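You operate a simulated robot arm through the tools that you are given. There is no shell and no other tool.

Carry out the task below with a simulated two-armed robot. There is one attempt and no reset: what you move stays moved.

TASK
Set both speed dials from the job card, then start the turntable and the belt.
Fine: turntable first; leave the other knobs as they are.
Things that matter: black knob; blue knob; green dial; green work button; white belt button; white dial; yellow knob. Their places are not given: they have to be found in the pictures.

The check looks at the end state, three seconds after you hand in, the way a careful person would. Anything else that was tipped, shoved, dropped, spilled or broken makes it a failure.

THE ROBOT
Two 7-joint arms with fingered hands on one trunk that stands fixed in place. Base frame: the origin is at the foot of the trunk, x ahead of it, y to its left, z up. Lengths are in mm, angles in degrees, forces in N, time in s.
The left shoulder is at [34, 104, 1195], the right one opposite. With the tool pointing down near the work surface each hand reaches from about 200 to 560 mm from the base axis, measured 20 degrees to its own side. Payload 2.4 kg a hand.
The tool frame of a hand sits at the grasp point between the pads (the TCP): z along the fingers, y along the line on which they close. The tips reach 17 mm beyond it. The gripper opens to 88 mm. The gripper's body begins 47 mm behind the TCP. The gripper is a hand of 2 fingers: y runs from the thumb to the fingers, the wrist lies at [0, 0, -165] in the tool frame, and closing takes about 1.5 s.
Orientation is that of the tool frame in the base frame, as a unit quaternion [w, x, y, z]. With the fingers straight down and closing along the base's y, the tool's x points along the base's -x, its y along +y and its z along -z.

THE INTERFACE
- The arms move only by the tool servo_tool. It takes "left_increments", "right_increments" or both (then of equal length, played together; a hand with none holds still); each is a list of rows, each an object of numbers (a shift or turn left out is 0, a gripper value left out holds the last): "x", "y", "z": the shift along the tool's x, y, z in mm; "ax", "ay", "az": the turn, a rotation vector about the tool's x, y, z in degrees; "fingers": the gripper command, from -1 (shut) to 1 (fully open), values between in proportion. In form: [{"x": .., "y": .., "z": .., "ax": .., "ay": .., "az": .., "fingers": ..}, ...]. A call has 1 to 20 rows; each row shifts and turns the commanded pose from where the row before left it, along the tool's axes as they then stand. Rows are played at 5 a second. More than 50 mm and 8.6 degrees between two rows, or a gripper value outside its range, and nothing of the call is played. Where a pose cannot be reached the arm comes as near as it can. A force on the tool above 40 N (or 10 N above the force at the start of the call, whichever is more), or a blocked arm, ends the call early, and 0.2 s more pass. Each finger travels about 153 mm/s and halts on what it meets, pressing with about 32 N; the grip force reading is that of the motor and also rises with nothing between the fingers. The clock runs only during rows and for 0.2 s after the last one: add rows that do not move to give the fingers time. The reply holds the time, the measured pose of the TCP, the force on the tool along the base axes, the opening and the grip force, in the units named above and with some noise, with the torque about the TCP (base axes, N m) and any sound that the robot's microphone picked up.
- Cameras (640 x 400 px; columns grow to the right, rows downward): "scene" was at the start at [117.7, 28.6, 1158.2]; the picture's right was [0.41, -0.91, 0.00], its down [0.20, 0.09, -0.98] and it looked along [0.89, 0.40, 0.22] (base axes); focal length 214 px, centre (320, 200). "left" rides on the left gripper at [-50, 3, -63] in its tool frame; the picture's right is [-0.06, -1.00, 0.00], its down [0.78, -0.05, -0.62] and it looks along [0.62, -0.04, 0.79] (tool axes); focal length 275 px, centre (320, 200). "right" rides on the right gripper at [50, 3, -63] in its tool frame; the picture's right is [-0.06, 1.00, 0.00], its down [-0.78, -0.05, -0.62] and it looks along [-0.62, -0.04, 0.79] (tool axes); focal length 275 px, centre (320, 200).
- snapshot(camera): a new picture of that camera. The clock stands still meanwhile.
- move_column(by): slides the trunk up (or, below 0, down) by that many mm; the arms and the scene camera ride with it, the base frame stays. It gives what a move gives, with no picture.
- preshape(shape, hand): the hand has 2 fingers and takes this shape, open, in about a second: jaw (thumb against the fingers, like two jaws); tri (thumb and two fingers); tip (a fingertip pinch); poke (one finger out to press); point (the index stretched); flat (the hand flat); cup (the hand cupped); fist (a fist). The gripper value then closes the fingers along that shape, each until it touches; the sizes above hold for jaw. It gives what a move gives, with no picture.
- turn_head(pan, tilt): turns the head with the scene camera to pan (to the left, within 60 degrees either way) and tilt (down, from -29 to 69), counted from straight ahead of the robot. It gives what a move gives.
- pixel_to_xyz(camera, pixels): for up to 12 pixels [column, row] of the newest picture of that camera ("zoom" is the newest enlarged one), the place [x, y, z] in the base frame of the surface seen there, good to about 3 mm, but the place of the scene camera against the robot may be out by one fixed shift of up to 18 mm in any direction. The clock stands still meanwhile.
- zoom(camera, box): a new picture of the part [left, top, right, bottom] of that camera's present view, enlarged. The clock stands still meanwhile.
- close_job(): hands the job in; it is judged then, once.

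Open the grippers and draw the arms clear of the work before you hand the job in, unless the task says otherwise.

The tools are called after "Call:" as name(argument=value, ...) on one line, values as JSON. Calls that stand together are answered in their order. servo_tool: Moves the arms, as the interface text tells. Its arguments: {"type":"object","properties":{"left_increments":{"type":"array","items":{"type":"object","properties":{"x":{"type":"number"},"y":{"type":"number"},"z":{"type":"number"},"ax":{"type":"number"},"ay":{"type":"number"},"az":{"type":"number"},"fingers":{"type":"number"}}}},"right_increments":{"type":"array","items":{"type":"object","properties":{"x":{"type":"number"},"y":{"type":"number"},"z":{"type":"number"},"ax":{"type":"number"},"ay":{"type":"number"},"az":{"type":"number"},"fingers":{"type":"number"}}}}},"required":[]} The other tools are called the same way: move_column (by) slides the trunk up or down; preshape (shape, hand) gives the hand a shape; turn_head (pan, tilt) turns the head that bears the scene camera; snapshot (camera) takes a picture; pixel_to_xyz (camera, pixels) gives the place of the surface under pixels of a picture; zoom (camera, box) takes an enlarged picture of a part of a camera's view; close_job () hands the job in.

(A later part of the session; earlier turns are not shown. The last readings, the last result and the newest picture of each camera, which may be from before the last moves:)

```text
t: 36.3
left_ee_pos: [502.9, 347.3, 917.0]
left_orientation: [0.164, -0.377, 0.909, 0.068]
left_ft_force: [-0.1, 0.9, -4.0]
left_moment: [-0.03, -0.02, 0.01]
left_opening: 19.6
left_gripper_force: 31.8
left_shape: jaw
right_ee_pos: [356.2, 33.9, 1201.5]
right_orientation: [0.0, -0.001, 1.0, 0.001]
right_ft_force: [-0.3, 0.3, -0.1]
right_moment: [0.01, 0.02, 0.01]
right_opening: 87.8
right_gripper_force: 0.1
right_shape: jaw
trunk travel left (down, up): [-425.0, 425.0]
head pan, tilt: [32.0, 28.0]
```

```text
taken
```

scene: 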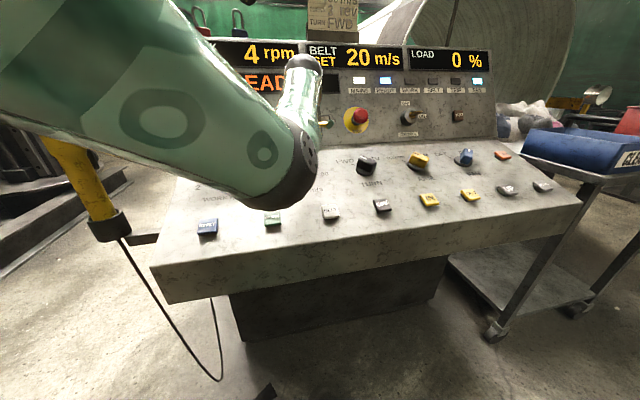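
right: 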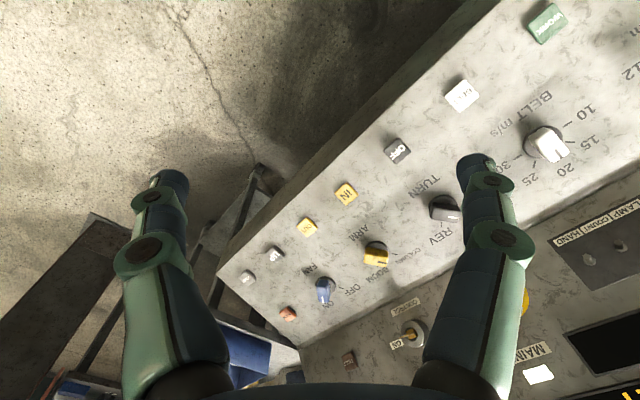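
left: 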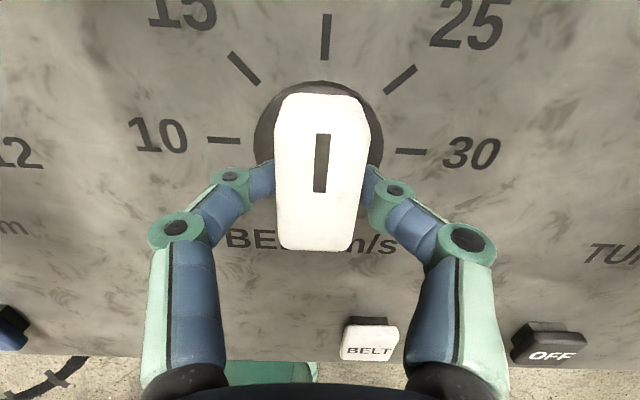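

The bar is gripped at 19.6 mm. I turn it 90° clockwise in 18 rows of 5°.

Call:
servo_tool(left_increments=[{"az": 5}, {"az": 5}, {"az": 5}, {"az": 5}, {"az": 5}, {"az": 5}, {"az": 5}, {"az": 5}, {"az": 5}, {"az": 5}, {"az": 5}, {"az": 5}, {"az": 5}, {"az": 5}, {"az": 5}, {"az": 5}, {"az": 5}, {"az": 5}, {}, {}])

Call:
snapshot(camera="left")

Call:
snapshot(camera="scene")

```text
t: 40.5
left_ee_pos: [502.2, 348.6, 916.0]
left_orientation: [0.068, 0.375, 0.909, 0.165]
left_ft_force: [-3.2, 4.4, -3.7]
left_moment: [-0.02, 0.1, 0.02]
left_opening: 19.5
left_gripper_force: 32.5
left_shape: jaw
right_ee_pos: [354.5, 34.2, 1201.4]
right_orientation: [-0.001, 0.0, 1.0, 0.0]
right_ft_force: [-0.1, -0.6, 0.9]
right_moment: [0.02, -0.01, 0.0]
right_opening: 88.0
right_gripper_force: 0.0
right_shape: jaw
trunk travel left (down, up): [-425.0, 425.0]
head pan, tilt: [32.0, 28.0]
```

```text
taken
```

left: 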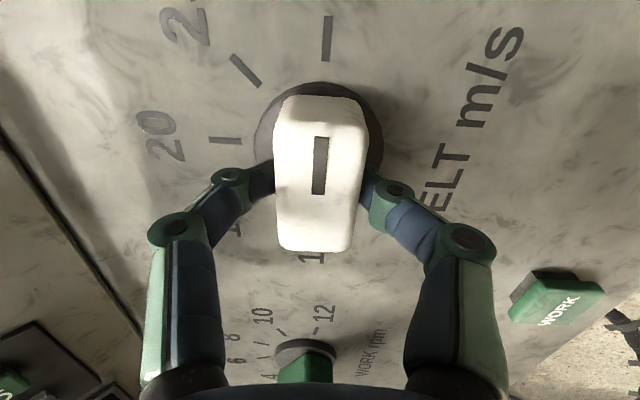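

```text
taken
```

scene: 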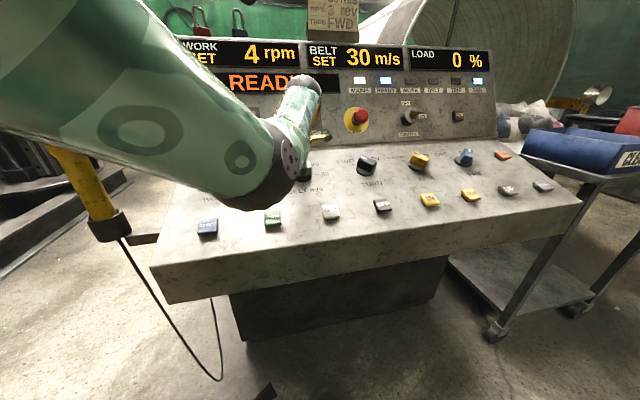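

Display reads WORK 4 rpm, BELT 30 m/s. I release the white dial and lift 100 mm, then swing the hand back.

Call:
servo_tool(left_increments=[{"fingers": -0.5}, {"fingers": 0}, {"fingers": 0.5}, {"fingers": 1}, {}, {"z": -8}, {"z": -15}, {"z": -20}, {"z": -20}, {"z": -20}, {"z": -20}, {}])

Call:
servo_tool(left_increments=[{"az": -7.5}, {"az": -7.5}, {"az": -7.5}, {"az": -7.5}, {"az": -7.5}, {"az": -7.5}, {"az": -7.5}, {"az": -7.5}, {"az": -7.5}, {"az": -7.5}, {"az": -7.5}, {"az": -7.5}, {}, {}])

Call:
snapshot(camera="left")

Call:
snapshot(camera="scene")

```text
t: 43.1
left_ee_pos: [477.2, 321.7, 1014.1]
left_orientation: [0.068, 0.375, 0.91, 0.164]
left_ft_force: [0.7, 0.5, -1.1]
left_moment: [-0.02, 0.0, 0.02]
left_opening: 88.0
left_gripper_force: 0.0
left_shape: jaw
right_ee_pos: [354.9, 33.7, 1200.7]
right_orientation: [0.0, -0.001, 1.0, -0.001]
right_ft_force: [1.2, 0.1, -0.5]
right_moment: [0.01, -0.02, -0.03]
right_opening: 88.2
right_gripper_force: 0.1
right_shape: jaw
trunk travel left (down, up): [-425.0, 425.0]
head pan, tilt: [32.0, 28.0]
```

```text
t: 46.1
left_ee_pos: [478.2, 321.3, 1012.4]
left_orientation: [0.164, -0.377, 0.909, 0.068]
left_ft_force: [-0.9, 0.6, 0.6]
left_moment: [-0.01, -0.03, -0.02]
left_opening: 88.0
left_gripper_force: 0.0
left_shape: jaw
right_ee_pos: [355.0, 33.2, 1200.1]
right_orientation: [0.0, 0.0, 1.0, 0.0]
right_ft_force: [0.1, 0.4, 0.3]
right_moment: [0.01, -0.01, 0.0]
right_opening: 87.9
right_gripper_force: 0.1
right_shape: jaw
trunk travel left (down, up): [-425.0, 425.0]
head pan, tilt: [32.0, 28.0]
```

```text
taken
```

left: 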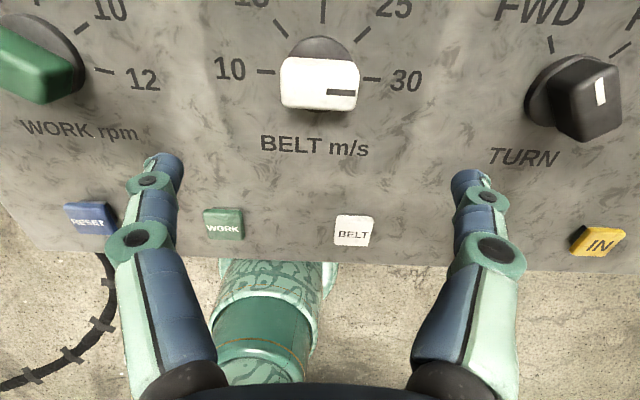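

```text
taken
```

scene: 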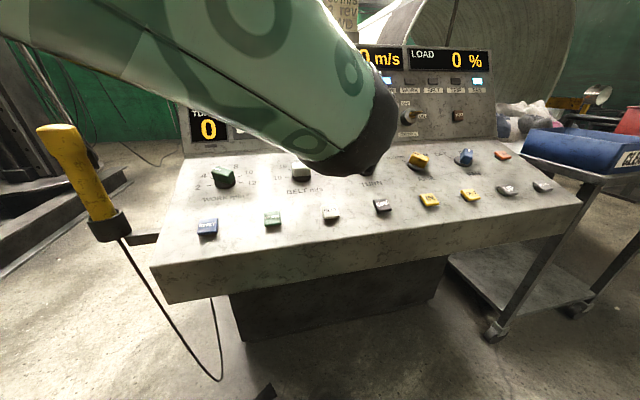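

Both dials are set (bar of the white knob points at 30). I now measure the WORK button at (223,223) and the BELT button at (354,230).

Call:
zoom(camera="left", box=[180, 160, 400, 290])

Call:
pixel_to_xyz(camera="left", pixels=[[223, 224], [206, 224], [240, 224], [223, 211], [223, 237], [354, 231], [337, 231], [371, 231], [354, 219], [354, 243], [290, 225], [290, 200]])

```text
2.91 times, centred on (290, 225) of left
```

zoom: 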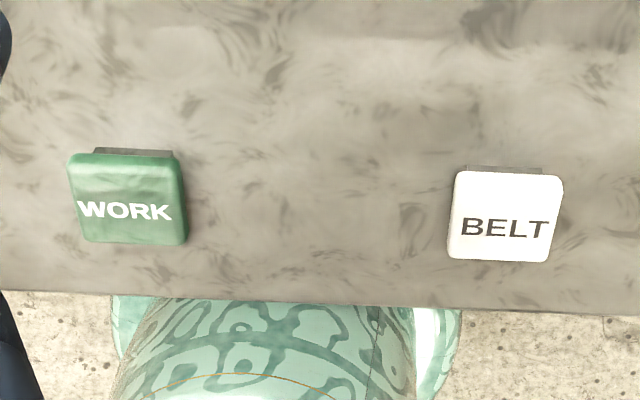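

```text
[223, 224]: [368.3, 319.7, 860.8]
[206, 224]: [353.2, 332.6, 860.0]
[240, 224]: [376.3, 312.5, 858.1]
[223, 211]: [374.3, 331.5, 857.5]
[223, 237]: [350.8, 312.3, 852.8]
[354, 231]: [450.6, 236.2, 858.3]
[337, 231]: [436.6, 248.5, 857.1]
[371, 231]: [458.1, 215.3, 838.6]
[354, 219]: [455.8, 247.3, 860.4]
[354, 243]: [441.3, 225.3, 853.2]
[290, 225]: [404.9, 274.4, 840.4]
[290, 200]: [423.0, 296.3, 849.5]
```

WORK button top centre ≈ (365,323,859), BELT ≈ (451,238,859), both ~18 mm high. I close the fingers and move to about 120 mm above the WORK button.

Call:
servo_tool(left_increments=[{"fingers": 0, "z": -4.4}, {"x": 21.3, "y": 13.5, "fingers": -0.5}, {"x": 21.3, "y": 13.5, "fingers": -1}, {"x": 21.3, "y": 13.5}, {"x": 21.3, "y": 13.5}, {"x": 21.3, "y": 13.5}, {"x": 21.2, "y": 13.5}, {}, {}])

Call:
snapshot(camera="left")

Call:
snapshot(camera="scene")

```text
t: 48.1
left_ee_pos: [335.2, 303.9, 978.5]
left_orientation: [0.173, -0.382, 0.904, 0.079]
left_ft_force: [-0.5, 0.1, 0.1]
left_moment: [0.01, 0.01, -0.02]
left_opening: 0.0
left_gripper_force: 32.2
left_shape: jaw
right_ee_pos: [355.6, 33.8, 1201.2]
right_orientation: [0.0, -0.001, 1.0, 0.0]
right_ft_force: [0.0, 0.7, 0.6]
right_moment: [-0.01, 0.02, 0.0]
right_opening: 87.9
right_gripper_force: 0.0
right_shape: jaw
trunk travel left (down, up): [-425.0, 425.0]
head pan, tilt: [32.0, 28.0]
```

```text
taken
```

left: 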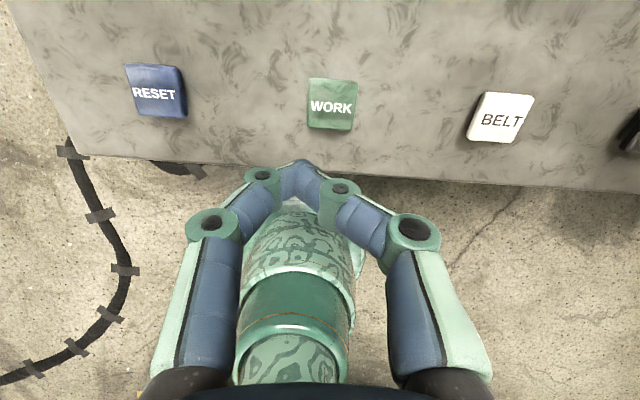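

```text
taken
```

scene: 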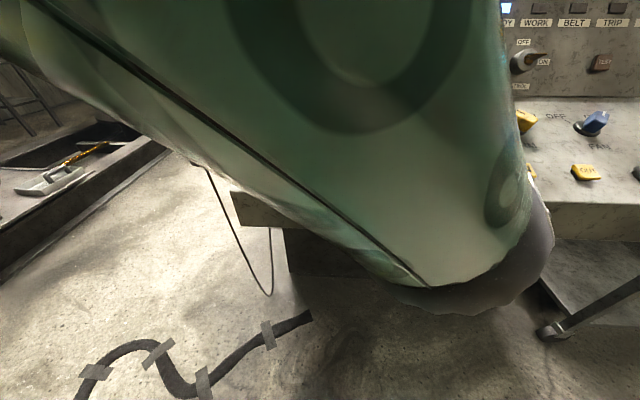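

The pose is ~12 mm short of what I commanded, slightly turned, and the scene view has shifted, with the forearm close to the camera. I play an idle row to see whether the arm settles, and take the scene again.

Call:
servo_tool(left_increments=[{}, {}])

Call:
snapshot(camera="scene")

```text
t: 48.7
left_ee_pos: [334.9, 301.6, 977.6]
left_orientation: [0.172, -0.382, 0.905, 0.078]
left_ft_force: [0.4, -0.7, -1.1]
left_moment: [0.03, 0.01, 0.01]
left_opening: 0.0
left_gripper_force: 31.8
left_shape: jaw
right_ee_pos: [354.6, 33.6, 1200.6]
right_orientation: [0.0, -0.001, 1.0, 0.0]
right_ft_force: [0.3, 0.5, 0.1]
right_moment: [0.0, 0.0, 0.01]
right_opening: 87.9
right_gripper_force: 0.0
right_shape: jaw
trunk travel left (down, up): [-425.0, 425.0]
head pan, tilt: [32.0, 28.0]
```

```text
taken
```

scene: 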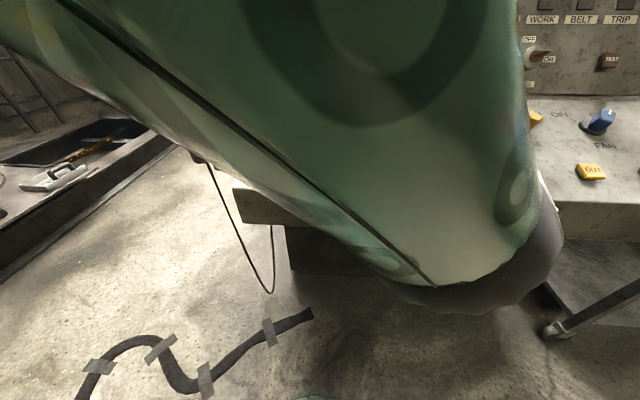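

The view keeps drifting and the TCP crawls, so the left forearm is pressing on the robot's own head with the arm folded this tight. I back off along the way I came.

Call:
servo_tool(left_increments=[{"x": -21.3, "y": -13.5}, {"x": -21.3, "y": -13.5}, {"x": -21.3, "y": -13.5}, {"x": -21.3, "y": -13.5}, {}, {}])

Call:
snapshot(camera="scene")

Call:
snapshot(camera="left")

```text
t: 50.1
left_ee_pos: [429.9, 311.2, 1002.1]
left_orientation: [0.165, -0.376, 0.909, 0.068]
left_ft_force: [-0.2, -0.2, -0.9]
left_moment: [0.0, 0.01, -0.01]
left_opening: 0.1
left_gripper_force: 32.0
left_shape: jaw
right_ee_pos: [354.8, 32.9, 1201.1]
right_orientation: [0.0, -0.001, 1.0, -0.001]
right_ft_force: [-0.1, 0.1, 0.3]
right_moment: [0.03, -0.02, 0.02]
right_opening: 88.1
right_gripper_force: 0.1
right_shape: jaw
trunk travel left (down, up): [-425.0, 425.0]
head pan, tilt: [32.0, 28.0]
```

```text
taken
```

scene: 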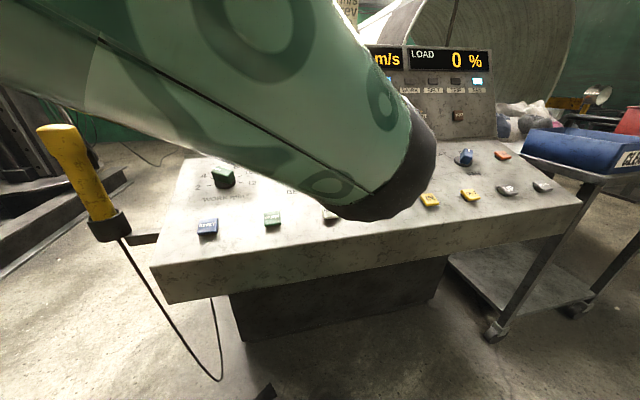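

```text
taken
```

left: 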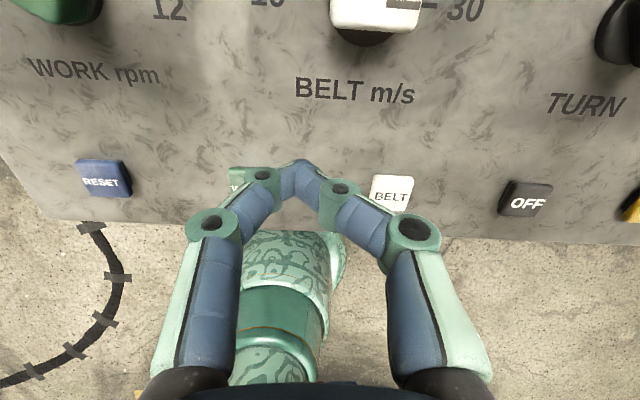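

The head is back in its normal view, both dials untouched. I raise the trunk 150 mm so the left arm is less folded at the buttons.

Call:
move_column(by=150)

Call:
snapshot(camera="scene")

Call:
snapshot(camera="left")

```text
t: 51.9
left_ee_pos: [429.4, 312.0, 1151.4]
left_orientation: [0.165, -0.377, 0.909, 0.068]
left_ft_force: [0.1, -0.2, 0.1]
left_moment: [-0.01, 0.0, -0.01]
left_opening: 0.0
left_gripper_force: 32.1
left_shape: jaw
right_ee_pos: [354.1, 33.9, 1350.8]
right_orientation: [0.0, -0.001, 1.0, 0.001]
right_ft_force: [-0.3, -0.3, 0.5]
right_moment: [-0.05, 0.02, -0.01]
right_opening: 87.7
right_gripper_force: 0.0
right_shape: jaw
trunk travel left (down, up): [-575.0, 275.0]
head pan, tilt: [32.0, 28.0]
```

```text
taken
```

scene: 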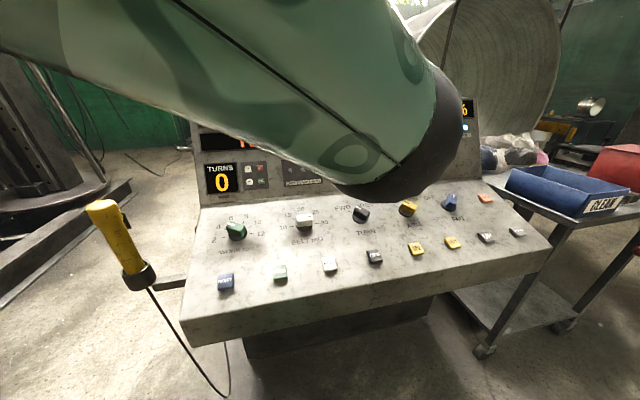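

```text
taken
```

left: 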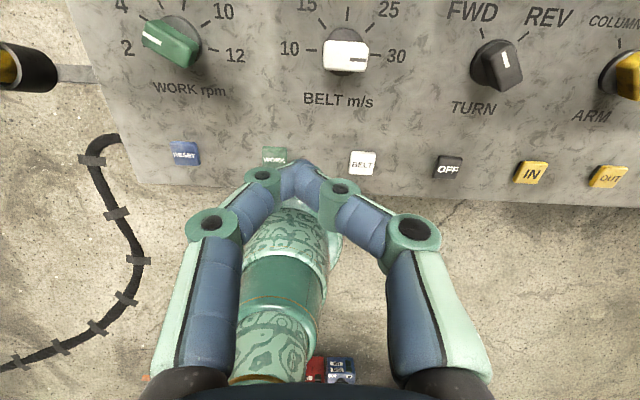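

The trunk is up and all clear. I go to about 100 mm (tips) above the WORK button, watching for head contact.

Call:
servo_tool(left_increments=[{"x": 23, "y": 8.83, "z": 23.9}, {"x": 23, "y": 8.83, "z": 23.9}, {"x": 23, "y": 8.83, "z": 23.9}, {"x": 23, "y": 8.83, "z": 23.9}, {"x": 23, "y": 8.83, "z": 23.9}, {"x": 23, "y": 8.83, "z": 23.9}, {}, {}])

Call:
snapshot(camera="scene")

Call:
snapshot(camera="left")

```text
t: 53.9
left_ee_pos: [342.1, 339.7, 993.1]
left_orientation: [0.194, -0.384, 0.896, 0.111]
left_ft_force: [0.0, 0.8, -0.8]
left_moment: [0.02, 0.04, -0.02]
left_opening: 0.1
left_gripper_force: 32.1
left_shape: jaw
right_ee_pos: [355.1, 33.6, 1351.4]
right_orientation: [0.001, -0.001, 1.0, 0.0]
right_ft_force: [0.7, 0.5, 1.0]
right_moment: [0.0, -0.01, 0.0]
right_opening: 87.9
right_gripper_force: 0.0
right_shape: jaw
trunk travel left (down, up): [-575.0, 275.0]
head pan, tilt: [32.0, 28.0]
stopped in row 8 (left hand): the arm was blocked; the commanded pose is now the measured one
```

```text
taken
```

scene: 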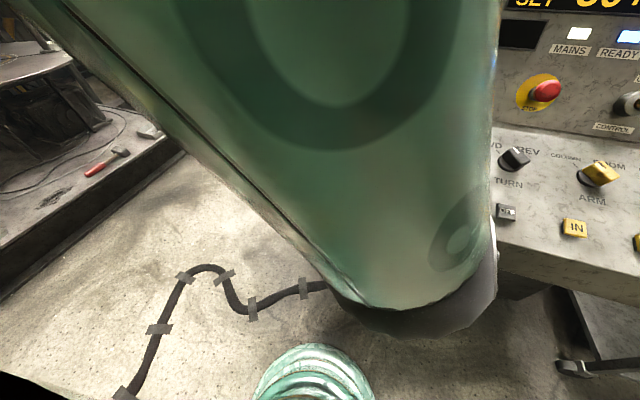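

```text
taken
```

left: 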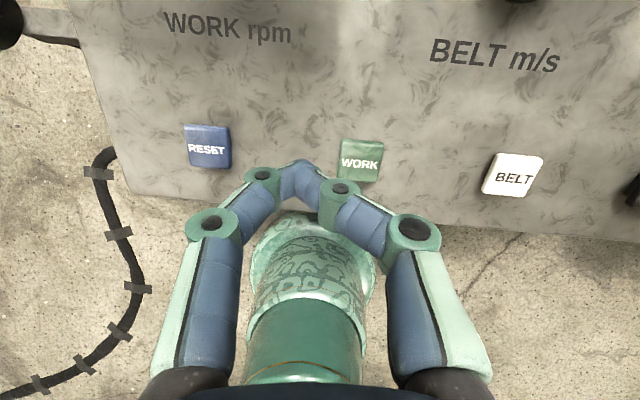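

The arm was blocked on the head again, so a higher trunk makes it worse. I back off and then measure where the upper arm and elbow really run relative to the head.

Call:
servo_tool(left_increments=[{"x": -23, "y": -12, "z": -20}, {"x": -23, "y": -15, "z": -20}, {"x": -23, "y": -20, "z": -20}, {"x": -23, "y": -20, "z": -20}, {}, {}])

Call:
snapshot(camera="scene")

Call:
pixel_to_xyz(camera="scene", pixels=[[50, 50], [150, 80], [250, 100], [350, 130], [420, 150], [380, 180], [440, 100], [300, 30], [400, 30], [420, 60], [350, 190], [200, 30]])

```text
t: 55.2
left_ee_pos: [426.9, 322.7, 1100.0]
left_orientation: [0.192, -0.383, 0.897, 0.11]
left_ft_force: [-0.8, -0.1, -0.3]
left_moment: [0.0, 0.01, -0.02]
left_opening: 0.0
left_gripper_force: 32.3
left_shape: jaw
right_ee_pos: [354.7, 33.6, 1351.5]
right_orientation: [0.0, 0.0, 1.0, 0.0]
right_ft_force: [0.1, 0.1, -0.1]
right_moment: [-0.03, 0.01, -0.03]
right_opening: 87.8
right_gripper_force: 0.0
right_shape: jaw
trunk travel left (down, up): [-575.0, 275.0]
head pan, tilt: [32.0, 28.0]
```

```text
taken
```

scene: 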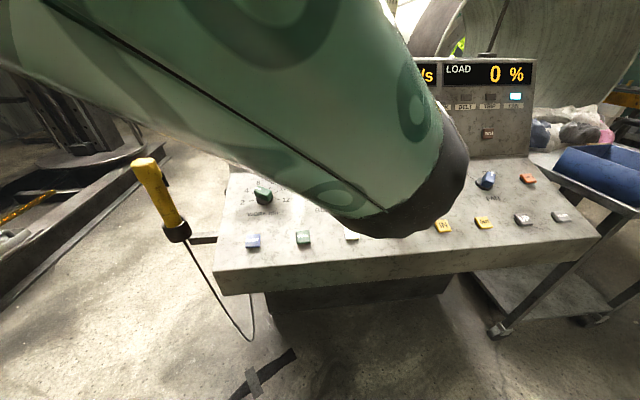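

```text
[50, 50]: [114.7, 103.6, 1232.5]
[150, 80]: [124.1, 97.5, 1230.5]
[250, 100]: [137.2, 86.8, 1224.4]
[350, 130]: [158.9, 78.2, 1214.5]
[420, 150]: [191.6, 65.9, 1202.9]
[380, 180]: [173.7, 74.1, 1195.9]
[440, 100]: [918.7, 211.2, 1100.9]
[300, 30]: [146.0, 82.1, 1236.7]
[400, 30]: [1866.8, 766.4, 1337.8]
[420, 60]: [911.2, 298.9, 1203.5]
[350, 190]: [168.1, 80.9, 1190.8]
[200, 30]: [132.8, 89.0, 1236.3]
```

The upper arm runs from the shoulder inward past the camera (points (115,104,1232) to (192,66,1203)), so the elbow is swung inward. Yawing the hand clockwise moved the elbow outward before, so I lift, restore the tilt, and yaw 90° clockwise.

Call:
servo_tool(left_increments=[{"z": -25, "ax": 1.7, "ay": 2.4, "az": 0.4}, {"z": -25, "ax": 1.7, "ay": 2.4, "az": 0.4}, {}, {"az": 7.5}, {"az": 7.5}, {"az": 7.5}, {"az": 7.5}, {"az": 7.5}, {"az": 7.5}, {"az": 7.5}, {"az": 7.5}, {"az": 7.5}, {"az": 7.5}, {"az": 7.5}, {"az": 7.5}, {}, {}])

Call:
snapshot(camera="scene")

Call:
pixel_to_xyz(camera="scene", pixels=[[50, 50], [150, 80], [200, 100], [250, 100], [300, 120], [100, 30], [200, 30], [300, 30], [250, 150], [350, 50]])

```text
t: 58.9
left_ee_pos: [413.0, 307.3, 1145.2]
left_orientation: [0.067, 0.379, 0.908, 0.165]
left_ft_force: [-1.0, -0.1, 0.1]
left_moment: [0.0, -0.02, -0.01]
left_opening: 0.0
left_gripper_force: 32.3
left_shape: jaw
right_ee_pos: [354.1, 32.8, 1352.3]
right_orientation: [0.0, -0.001, 1.0, 0.0]
right_ft_force: [0.1, -0.1, 0.5]
right_moment: [0.0, 0.01, -0.03]
right_opening: 87.8
right_gripper_force: 0.1
right_shape: jaw
trunk travel left (down, up): [-575.0, 275.0]
head pan, tilt: [32.0, 28.0]
```

```text
taken
```

scene: 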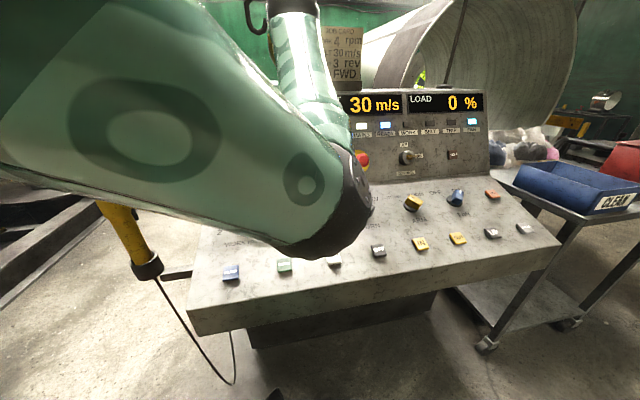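

```text
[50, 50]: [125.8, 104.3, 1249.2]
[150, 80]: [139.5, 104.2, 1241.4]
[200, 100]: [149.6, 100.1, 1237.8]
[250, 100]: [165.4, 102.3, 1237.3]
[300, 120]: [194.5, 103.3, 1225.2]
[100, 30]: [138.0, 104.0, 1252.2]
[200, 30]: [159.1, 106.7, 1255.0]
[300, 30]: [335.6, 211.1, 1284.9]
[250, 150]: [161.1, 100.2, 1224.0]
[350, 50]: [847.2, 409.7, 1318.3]
```

The elbow moved outward (surface now y≈104 rather than 66-80) and the head view is normal again. I yaw another 45° clockwise to swing the elbow further out.

Call:
servo_tool(left_increments=[{"az": 7.5}, {"az": 7.5}, {"az": 7.5}, {"az": 7.5}, {"az": 7.5}, {"az": 7.5}, {}, {}])

Call:
snapshot(camera="scene")

Call:
pixel_to_xyz(camera="scene", pixels=[[50, 50], [50, 150], [150, 80], [200, 100], [250, 100], [300, 120], [100, 30], [200, 30], [250, 150], [270, 200], [230, 230], [150, 180]])

Call:
snapshot(camera="left")

```text
t: 60.6
left_ee_pos: [413.4, 307.7, 1145.5]
left_orientation: [0.0, 0.697, 0.694, 0.179]
left_ft_force: [0.7, 0.4, 1.3]
left_moment: [-0.02, 0.0, 0.03]
left_opening: 0.0
left_gripper_force: 31.4
left_shape: jaw
right_ee_pos: [355.5, 34.4, 1351.7]
right_orientation: [0.0, -0.001, 1.0, 0.001]
right_ft_force: [-0.3, -0.1, 0.4]
right_moment: [-0.01, 0.0, 0.0]
right_opening: 88.0
right_gripper_force: 0.0
right_shape: jaw
trunk travel left (down, up): [-575.0, 275.0]
head pan, tilt: [32.0, 28.0]
```

```text
taken
```

scene: 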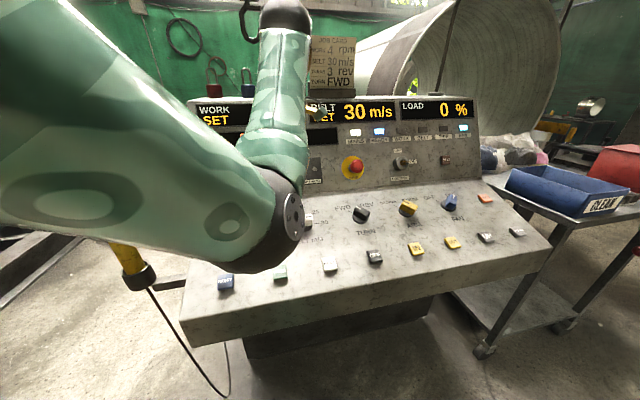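

```text
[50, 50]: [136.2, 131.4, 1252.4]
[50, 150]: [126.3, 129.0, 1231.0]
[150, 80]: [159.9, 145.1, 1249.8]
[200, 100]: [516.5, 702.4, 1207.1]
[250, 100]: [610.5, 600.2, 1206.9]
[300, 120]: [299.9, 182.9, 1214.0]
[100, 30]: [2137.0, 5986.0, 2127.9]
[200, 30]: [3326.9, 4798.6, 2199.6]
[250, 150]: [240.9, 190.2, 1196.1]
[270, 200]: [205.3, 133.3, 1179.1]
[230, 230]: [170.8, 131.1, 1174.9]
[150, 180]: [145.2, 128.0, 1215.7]
```

```text
taken
```

left: 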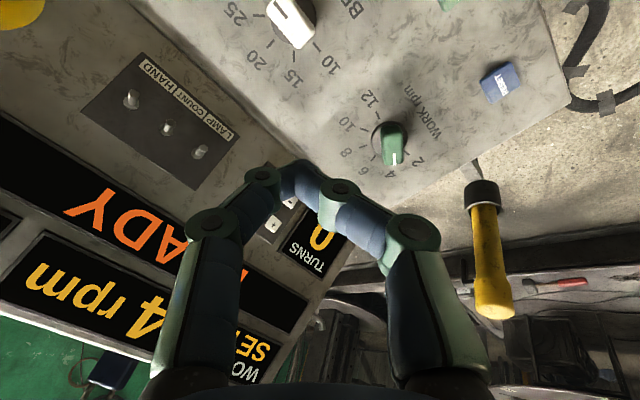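

The elbow is now well outside (y≈130+) and the displays are visible. I move part way (4 of 7 rows) down toward the WORK button and check.

Call:
servo_tool(left_increments=[{"x": -7.9, "y": -16.9, "z": 26.1}, {"x": -7.9, "y": -16.9, "z": 26.1}, {"x": -7.9, "y": -16.9, "z": 26.1}, {"x": -7.9, "y": -16.9, "z": 26.1}, {}, {}])

Call:
snapshot(camera="scene")

Call:
snapshot(camera="left")

```text
t: 62.0
left_ee_pos: [374.5, 305.1, 1022.3]
left_orientation: [0.001, 0.697, 0.695, 0.178]
left_ft_force: [1.2, 0.3, 0.0]
left_moment: [0.02, -0.02, -0.01]
left_opening: 0.2
left_gripper_force: 31.9
left_shape: jaw
right_ee_pos: [355.6, 33.0, 1352.4]
right_orientation: [0.0, -0.001, 1.0, 0.0]
right_ft_force: [0.0, 0.4, 0.4]
right_moment: [-0.01, -0.02, -0.04]
right_opening: 88.0
right_gripper_force: 0.0
right_shape: jaw
trunk travel left (down, up): [-575.0, 275.0]
head pan, tilt: [32.0, 28.0]
```

```text
taken
```

scene: 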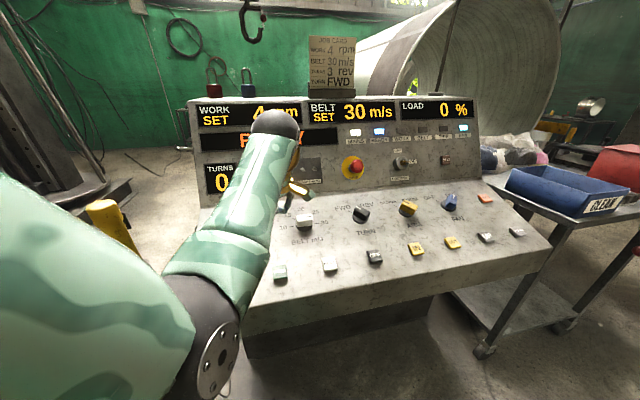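

```text
taken
```

left: 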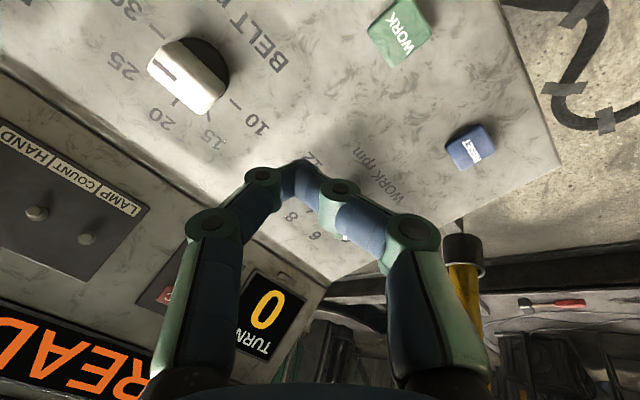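

The head is free now and the elbow hangs clear. I check the elbow's place against the console edge before going on.

Call:
pixel_to_xyz(camera="scene", pixels=[[215, 350], [200, 300], [230, 270], [255, 180], [275, 125], [100, 300], [190, 400], [280, 270], [330, 265], [255, 330]])

Call:
pixel_to_xyz(camera="left", pixels=[[399, 32], [380, 40], [420, 25], [395, 60], [405, 8], [300, 100], [400, 100]])

```text
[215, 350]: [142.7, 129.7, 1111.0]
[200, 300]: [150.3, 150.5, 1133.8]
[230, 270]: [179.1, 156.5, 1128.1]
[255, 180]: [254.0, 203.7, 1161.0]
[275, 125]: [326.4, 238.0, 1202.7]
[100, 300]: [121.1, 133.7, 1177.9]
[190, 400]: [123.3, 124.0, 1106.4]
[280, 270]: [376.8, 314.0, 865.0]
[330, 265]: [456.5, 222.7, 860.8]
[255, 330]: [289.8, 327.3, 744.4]
```

```text
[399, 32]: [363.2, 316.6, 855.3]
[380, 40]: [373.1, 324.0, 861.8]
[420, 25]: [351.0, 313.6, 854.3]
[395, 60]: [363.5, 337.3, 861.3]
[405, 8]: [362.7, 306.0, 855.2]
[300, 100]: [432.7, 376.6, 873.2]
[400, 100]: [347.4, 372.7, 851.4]
```

The elbow (≈(150,140,1120)) is far from the console edge. I finish the move to the hover with tips ~60 mm above the WORK button.

Call:
servo_tool(left_increments=[{"x": -7.9, "y": -16.9, "z": 26.1}, {"x": -7.9, "y": -16.9, "z": 26.1}, {"x": -7.9, "y": -16.9, "z": 26.1}, {}, {}])

Call:
snapshot(camera="scene")

Call:
snapshot(camera="left")

```text
t: 63.2
left_ee_pos: [346.0, 304.2, 931.1]
left_orientation: [0.001, 0.697, 0.695, 0.179]
left_ft_force: [0.1, 0.3, -0.5]
left_moment: [-0.02, -0.03, 0.03]
left_opening: 0.0
left_gripper_force: 32.1
left_shape: jaw
right_ee_pos: [354.6, 33.0, 1351.9]
right_orientation: [-0.001, -0.002, 1.0, 0.0]
right_ft_force: [1.1, 0.4, 0.9]
right_moment: [-0.01, 0.04, 0.0]
right_opening: 87.9
right_gripper_force: 0.0
right_shape: jaw
trunk travel left (down, up): [-575.0, 275.0]
head pan, tilt: [32.0, 28.0]
```

```text
taken
```

scene: 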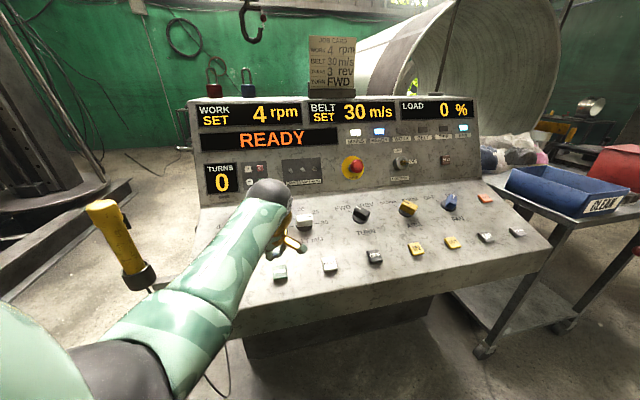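

```text
taken
```

left: 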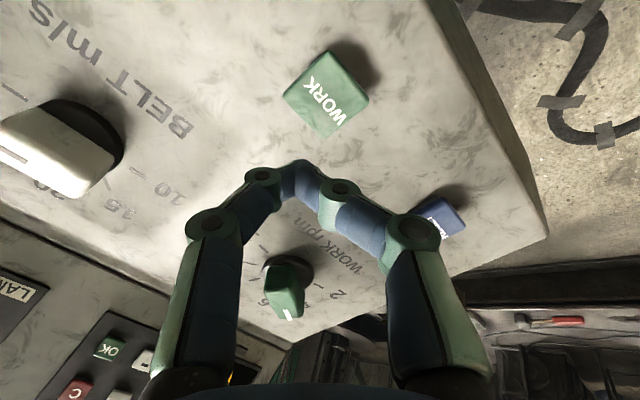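

All displays are in view: WORK 4 rpm, BELT 30 m/s, READY. The WORK button sits at about (327,95) in the left picture, slightly off the approach line (320,107), so I measure its top again.

Call:
zoom(camera="left", box=[260, 30, 400, 150])

Call:
pixel_to_xyz(camera="left", pixels=[[327, 95], [290, 92], [330, 58], [362, 95], [328, 130], [310, 75], [346, 75], [345, 112], [308, 110]])

```text
3.33 times, centred on (330, 90) of left
```

zoom: 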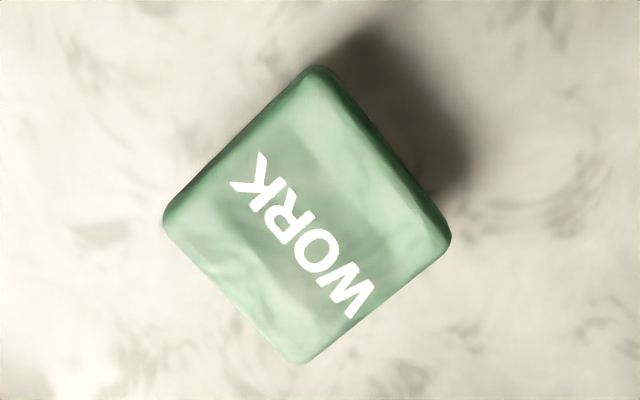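

```text
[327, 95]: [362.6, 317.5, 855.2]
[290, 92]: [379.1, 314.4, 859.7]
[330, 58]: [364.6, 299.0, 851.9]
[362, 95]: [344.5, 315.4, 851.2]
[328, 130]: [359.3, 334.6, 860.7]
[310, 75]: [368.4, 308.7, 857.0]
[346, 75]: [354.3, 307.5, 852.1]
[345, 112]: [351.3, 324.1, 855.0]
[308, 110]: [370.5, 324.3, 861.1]
```

Two hand orientations give slightly different centres; averaging out the camera bias the WORK top is about (362,320.5,858). I shift the hand by (-3.1,-2.9) mm in tool x,y and descend to ~12 mm above the cap.

Call:
servo_tool(left_increments=[{"x": -3.1, "y": -2.9}, {"z": 12}, {"z": 12}, {"z": 12}, {"z": 11}, {}, {}])

Call:
snapshot(camera="left")

Call:
zoom(camera="scene", box=[220, 180, 380, 300])

```text
t: 64.8
left_ee_pos: [355.2, 312.5, 885.5]
left_orientation: [0.0, 0.697, 0.695, 0.178]
left_ft_force: [-0.6, -1.4, 0.5]
left_moment: [0.01, 0.02, 0.0]
left_opening: 0.0
left_gripper_force: 31.8
left_shape: jaw
right_ee_pos: [355.9, 33.3, 1351.1]
right_orientation: [0.0, -0.001, 1.0, 0.0]
right_ft_force: [0.5, 0.3, 0.2]
right_moment: [0.01, 0.01, 0.01]
right_opening: 87.8
right_gripper_force: 0.1
right_shape: jaw
trunk travel left (down, up): [-575.0, 275.0]
head pan, tilt: [32.0, 28.0]
```

```text
taken
```

left: 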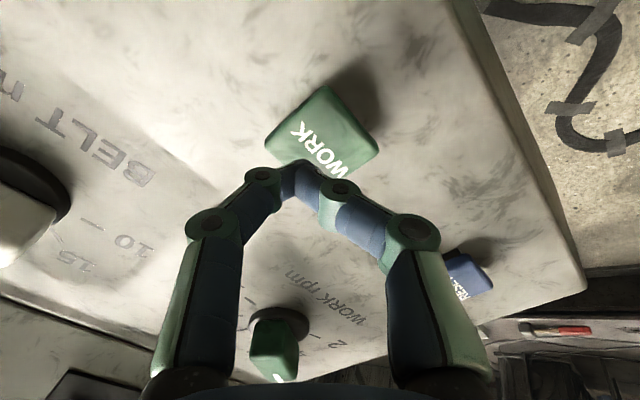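

```text
3.33 times, centred on (300, 240) of scene
```

zoom: 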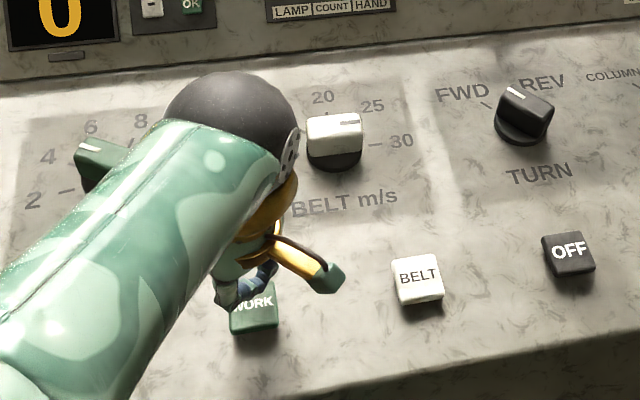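

The tips are just above the cap. I zoom the left view to see where the fingertips stand relative to the cap.

Call:
zoom(camera="left", box=[230, 70, 410, 220])

Call:
zoom(camera="scene", box=[250, 230, 310, 290])

```text
2.67 times, centred on (320, 145) of left
```

zoom: 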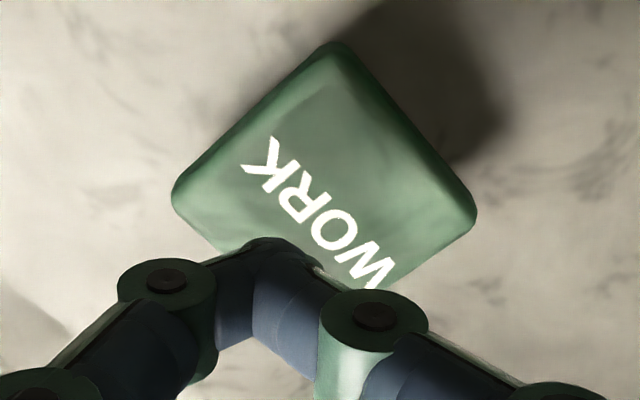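

```text
6.67 times, centred on (280, 260) of scene
```

zoom: 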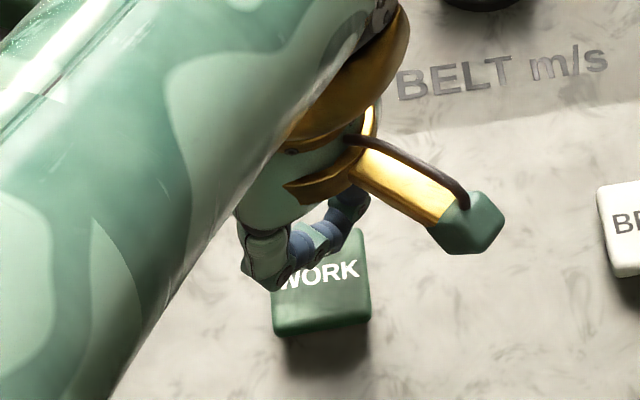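

The closed tips meet left of the tool axis, at about (298,162) instead of (320,169), i.e. ~6 mm toward tool +y. I shift the hand y -6, x -2 to bring the tips over the cap's middle and look again.

Call:
servo_tool(left_increments=[{"x": -1, "y": -3}, {"x": -1, "y": -3}, {}])

Call:
zoom(camera="left", box=[230, 70, 410, 220])

Call:
zoom(camera="scene", box=[250, 230, 310, 290])

```text
t: 65.7
left_ee_pos: [349.5, 309.6, 883.5]
left_orientation: [0.001, 0.697, 0.695, 0.178]
left_ft_force: [-0.1, 0.1, -0.1]
left_moment: [-0.02, -0.01, -0.01]
left_opening: 0.0
left_gripper_force: 32.0
left_shape: jaw
right_ee_pos: [355.1, 34.0, 1350.8]
right_orientation: [0.0, -0.001, 1.0, 0.0]
right_ft_force: [0.0, 0.0, -0.3]
right_moment: [-0.01, -0.01, -0.01]
right_opening: 88.1
right_gripper_force: 0.1
right_shape: jaw
trunk travel left (down, up): [-575.0, 275.0]
head pan, tilt: [32.0, 28.0]
```

```text
2.67 times, centred on (320, 145) of left
```

zoom: 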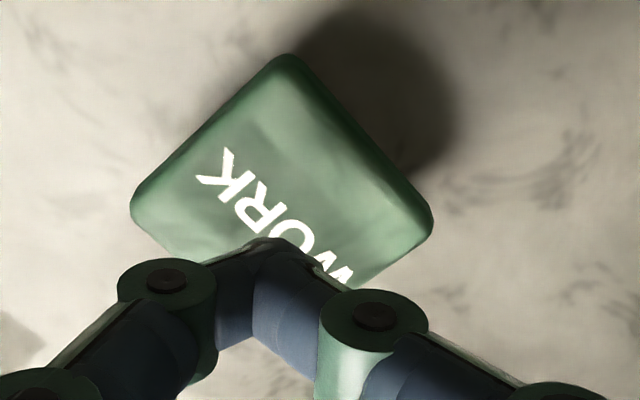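

```text
6.67 times, centred on (280, 260) of scene
```

zoom: 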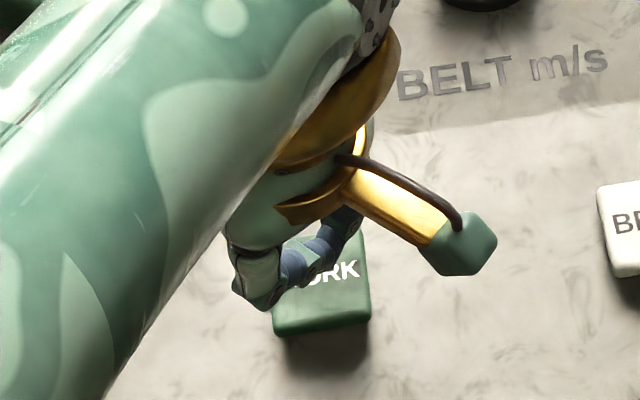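

Tips now stand over the cap. I lower in small steps to touch and start pressing, watching the force.

Call:
servo_tool(left_increments=[{"z": 5}, {"z": 4}, {"z": 1.5}, {"z": 1.5}, {"z": 1.5}, {"z": 1.5}])

Call:
snapshot(camera="scene")

```text
t: 67.0
left_ee_pos: [353.5, 313.9, 869.1]
left_orientation: [0.0, 0.697, 0.695, 0.179]
left_ft_force: [-0.1, 0.4, 1.4]
left_moment: [0.05, -0.05, -0.01]
left_opening: 0.0
left_gripper_force: 32.4
left_shape: jaw
right_ee_pos: [356.1, 33.9, 1350.8]
right_orientation: [0.0, -0.001, 1.0, 0.0]
right_ft_force: [0.5, 0.1, 0.4]
right_moment: [0.01, 0.01, 0.01]
right_opening: 87.8
right_gripper_force: 0.0
right_shape: jaw
trunk travel left (down, up): [-575.0, 275.0]
head pan, tilt: [32.0, 28.0]
```

```text
taken
```

scene: 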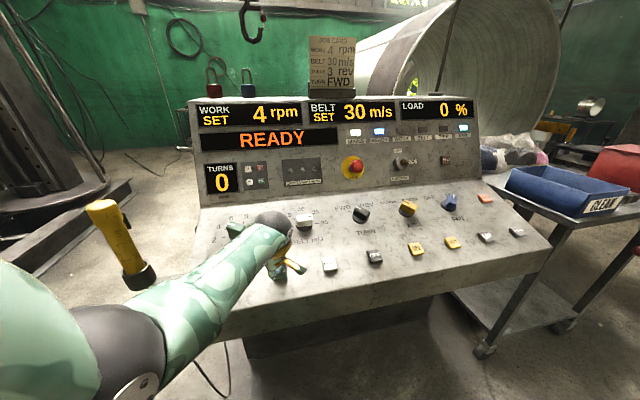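

Force is only ~1.4 N, so hardly any contact. I go on in 1 mm steps.

Call:
servo_tool(left_increments=[{"z": 1}, {"z": 1}, {"z": 1}])

Call:
snapshot(camera="scene")

Call:
zoom(camera="left", box=[230, 70, 410, 220])

```text
t: 67.8
left_ee_pos: [353.5, 313.6, 866.6]
left_orientation: [0.001, 0.697, 0.695, 0.178]
left_ft_force: [-0.7, -0.1, 2.2]
left_moment: [-0.03, 0.03, -0.02]
left_opening: 0.0
left_gripper_force: 32.0
left_shape: jaw
right_ee_pos: [354.2, 33.6, 1350.6]
right_orientation: [0.0, -0.002, 1.0, 0.0]
right_ft_force: [-0.1, -0.4, -0.3]
right_moment: [-0.03, 0.02, 0.03]
right_opening: 88.1
right_gripper_force: 0.1
right_shape: jaw
trunk travel left (down, up): [-575.0, 275.0]
head pan, tilt: [32.0, 28.0]
heard: click
```

```text
taken
```

scene: 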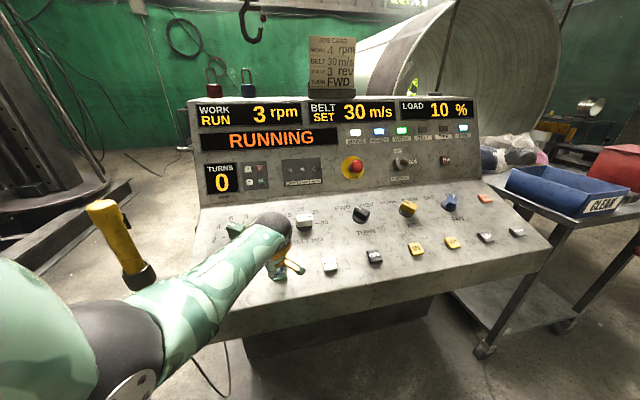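

```text
2.67 times, centred on (320, 145) of left
```

zoom: 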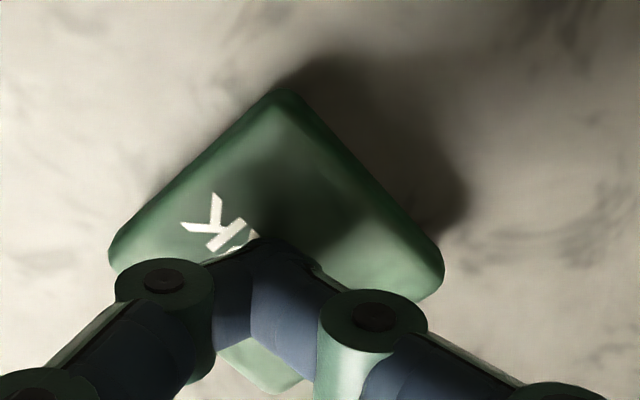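

Click heard: the panel reads RUNNING, WORK RUN 3 rpm (ramping) and the WORK lamp is lit. I lift off 42 mm and move 120 mm along the row to the white BELT button.

Call:
servo_tool(left_increments=[{"z": -4}, {"z": -10}, {"z": -14}, {"z": -14}, {"x": -17, "y": 17}, {"x": -17, "y": 17}, {"x": -17, "y": 17}, {"x": -17, "y": 17}, {"x": -17, "y": 17}, {}])

Call:
snapshot(camera="scene")

Call:
snapshot(camera="left")

```text
t: 70.0
left_ee_pos: [428.7, 218.4, 905.9]
left_orientation: [0.0, 0.697, 0.694, 0.179]
left_ft_force: [0.5, 0.6, 0.2]
left_moment: [-0.04, 0.01, 0.04]
left_opening: 0.0
left_gripper_force: 32.2
left_shape: jaw
right_ee_pos: [356.1, 33.3, 1350.8]
right_orientation: [0.0, -0.001, 1.0, 0.0]
right_ft_force: [0.7, 0.3, 0.2]
right_moment: [0.04, 0.0, -0.03]
right_opening: 87.8
right_gripper_force: 0.1
right_shape: jaw
trunk travel left (down, up): [-575.0, 275.0]
head pan, tilt: [32.0, 28.0]
```

```text
taken
```

scene: 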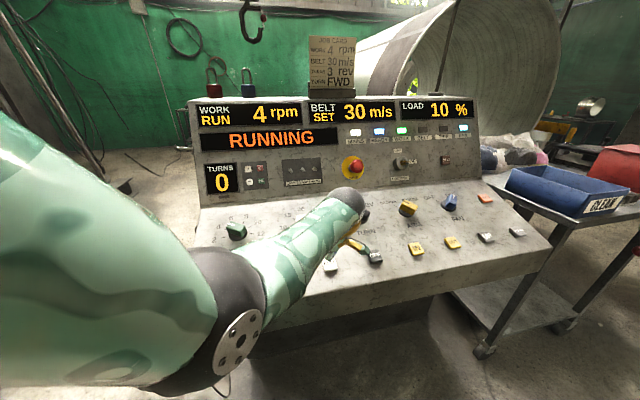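

```text
taken
```

left: 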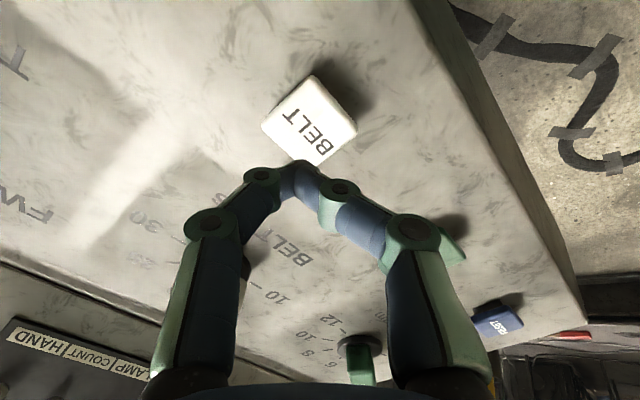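

WORK RUN now shows 4 rpm. The BELT cap at (309,121) is well under the tips; I trim by 1 mm and descend 36 mm to just above it.

Call:
servo_tool(left_increments=[{"x": -1, "y": -1.5, "z": 8}, {"z": 10}, {"z": 10}, {"z": 8}, {}])

Call:
zoom(camera="left", box=[230, 70, 410, 220])

Call:
zoom(camera="scene", box=[280, 200, 420, 300])

```text
t: 71.2
left_ee_pos: [436.2, 226.2, 870.7]
left_orientation: [0.0, 0.697, 0.695, 0.178]
left_ft_force: [-0.3, -0.3, 0.2]
left_moment: [0.02, 0.01, -0.02]
left_opening: 0.0
left_gripper_force: 32.2
left_shape: jaw
right_ee_pos: [354.5, 34.1, 1351.6]
right_orientation: [0.0, -0.001, 1.0, -0.001]
right_ft_force: [0.6, -0.7, 0.4]
right_moment: [-0.02, -0.01, 0.0]
right_opening: 88.0
right_gripper_force: 0.0
right_shape: jaw
trunk travel left (down, up): [-575.0, 275.0]
head pan, tilt: [32.0, 28.0]
```

```text
2.67 times, centred on (320, 145) of left
```

zoom: 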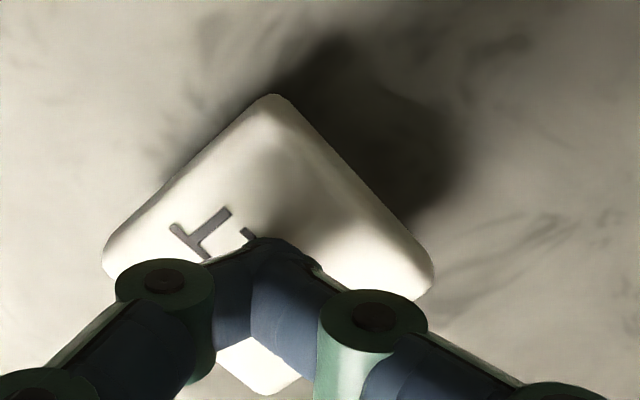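

```text
4.00 times, centred on (350, 250) of scene
```

zoom: 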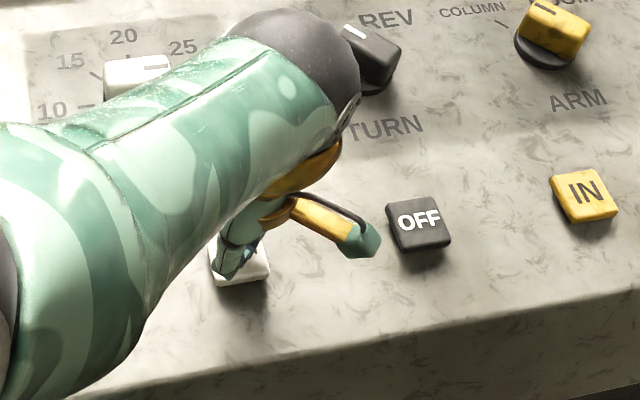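

The tips are centred on the white cap, just above it. I press in 1 mm steps.

Call:
servo_tool(left_increments=[{"z": 1}, {"z": 1}, {"z": 1}, {"z": 1}, {"z": 1}])

Call:
snapshot(camera="scene")

```text
t: 72.5
left_ee_pos: [437.1, 228.5, 866.7]
left_orientation: [0.001, 0.697, 0.694, 0.178]
left_ft_force: [0.1, -1.3, 1.7]
left_moment: [0.0, 0.0, -0.01]
left_opening: 0.0
left_gripper_force: 32.0
left_shape: jaw
right_ee_pos: [356.1, 33.8, 1350.8]
right_orientation: [0.0, -0.001, 1.0, -0.001]
right_ft_force: [0.0, -0.4, 0.2]
right_moment: [0.02, 0.03, -0.03]
right_opening: 87.7
right_gripper_force: 0.0
right_shape: jaw
trunk travel left (down, up): [-575.0, 275.0]
head pan, tilt: [32.0, 28.0]
heard: click
```

```text
taken
```

scene: 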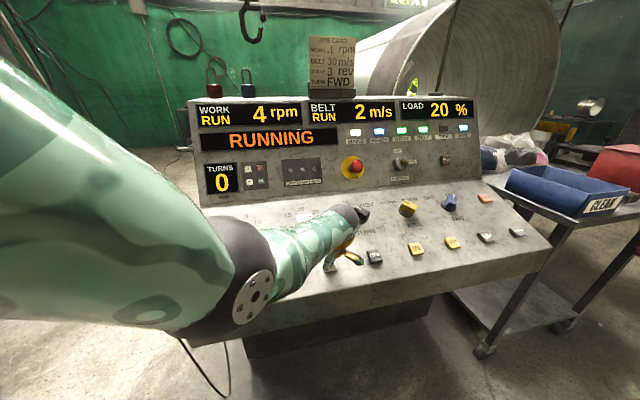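

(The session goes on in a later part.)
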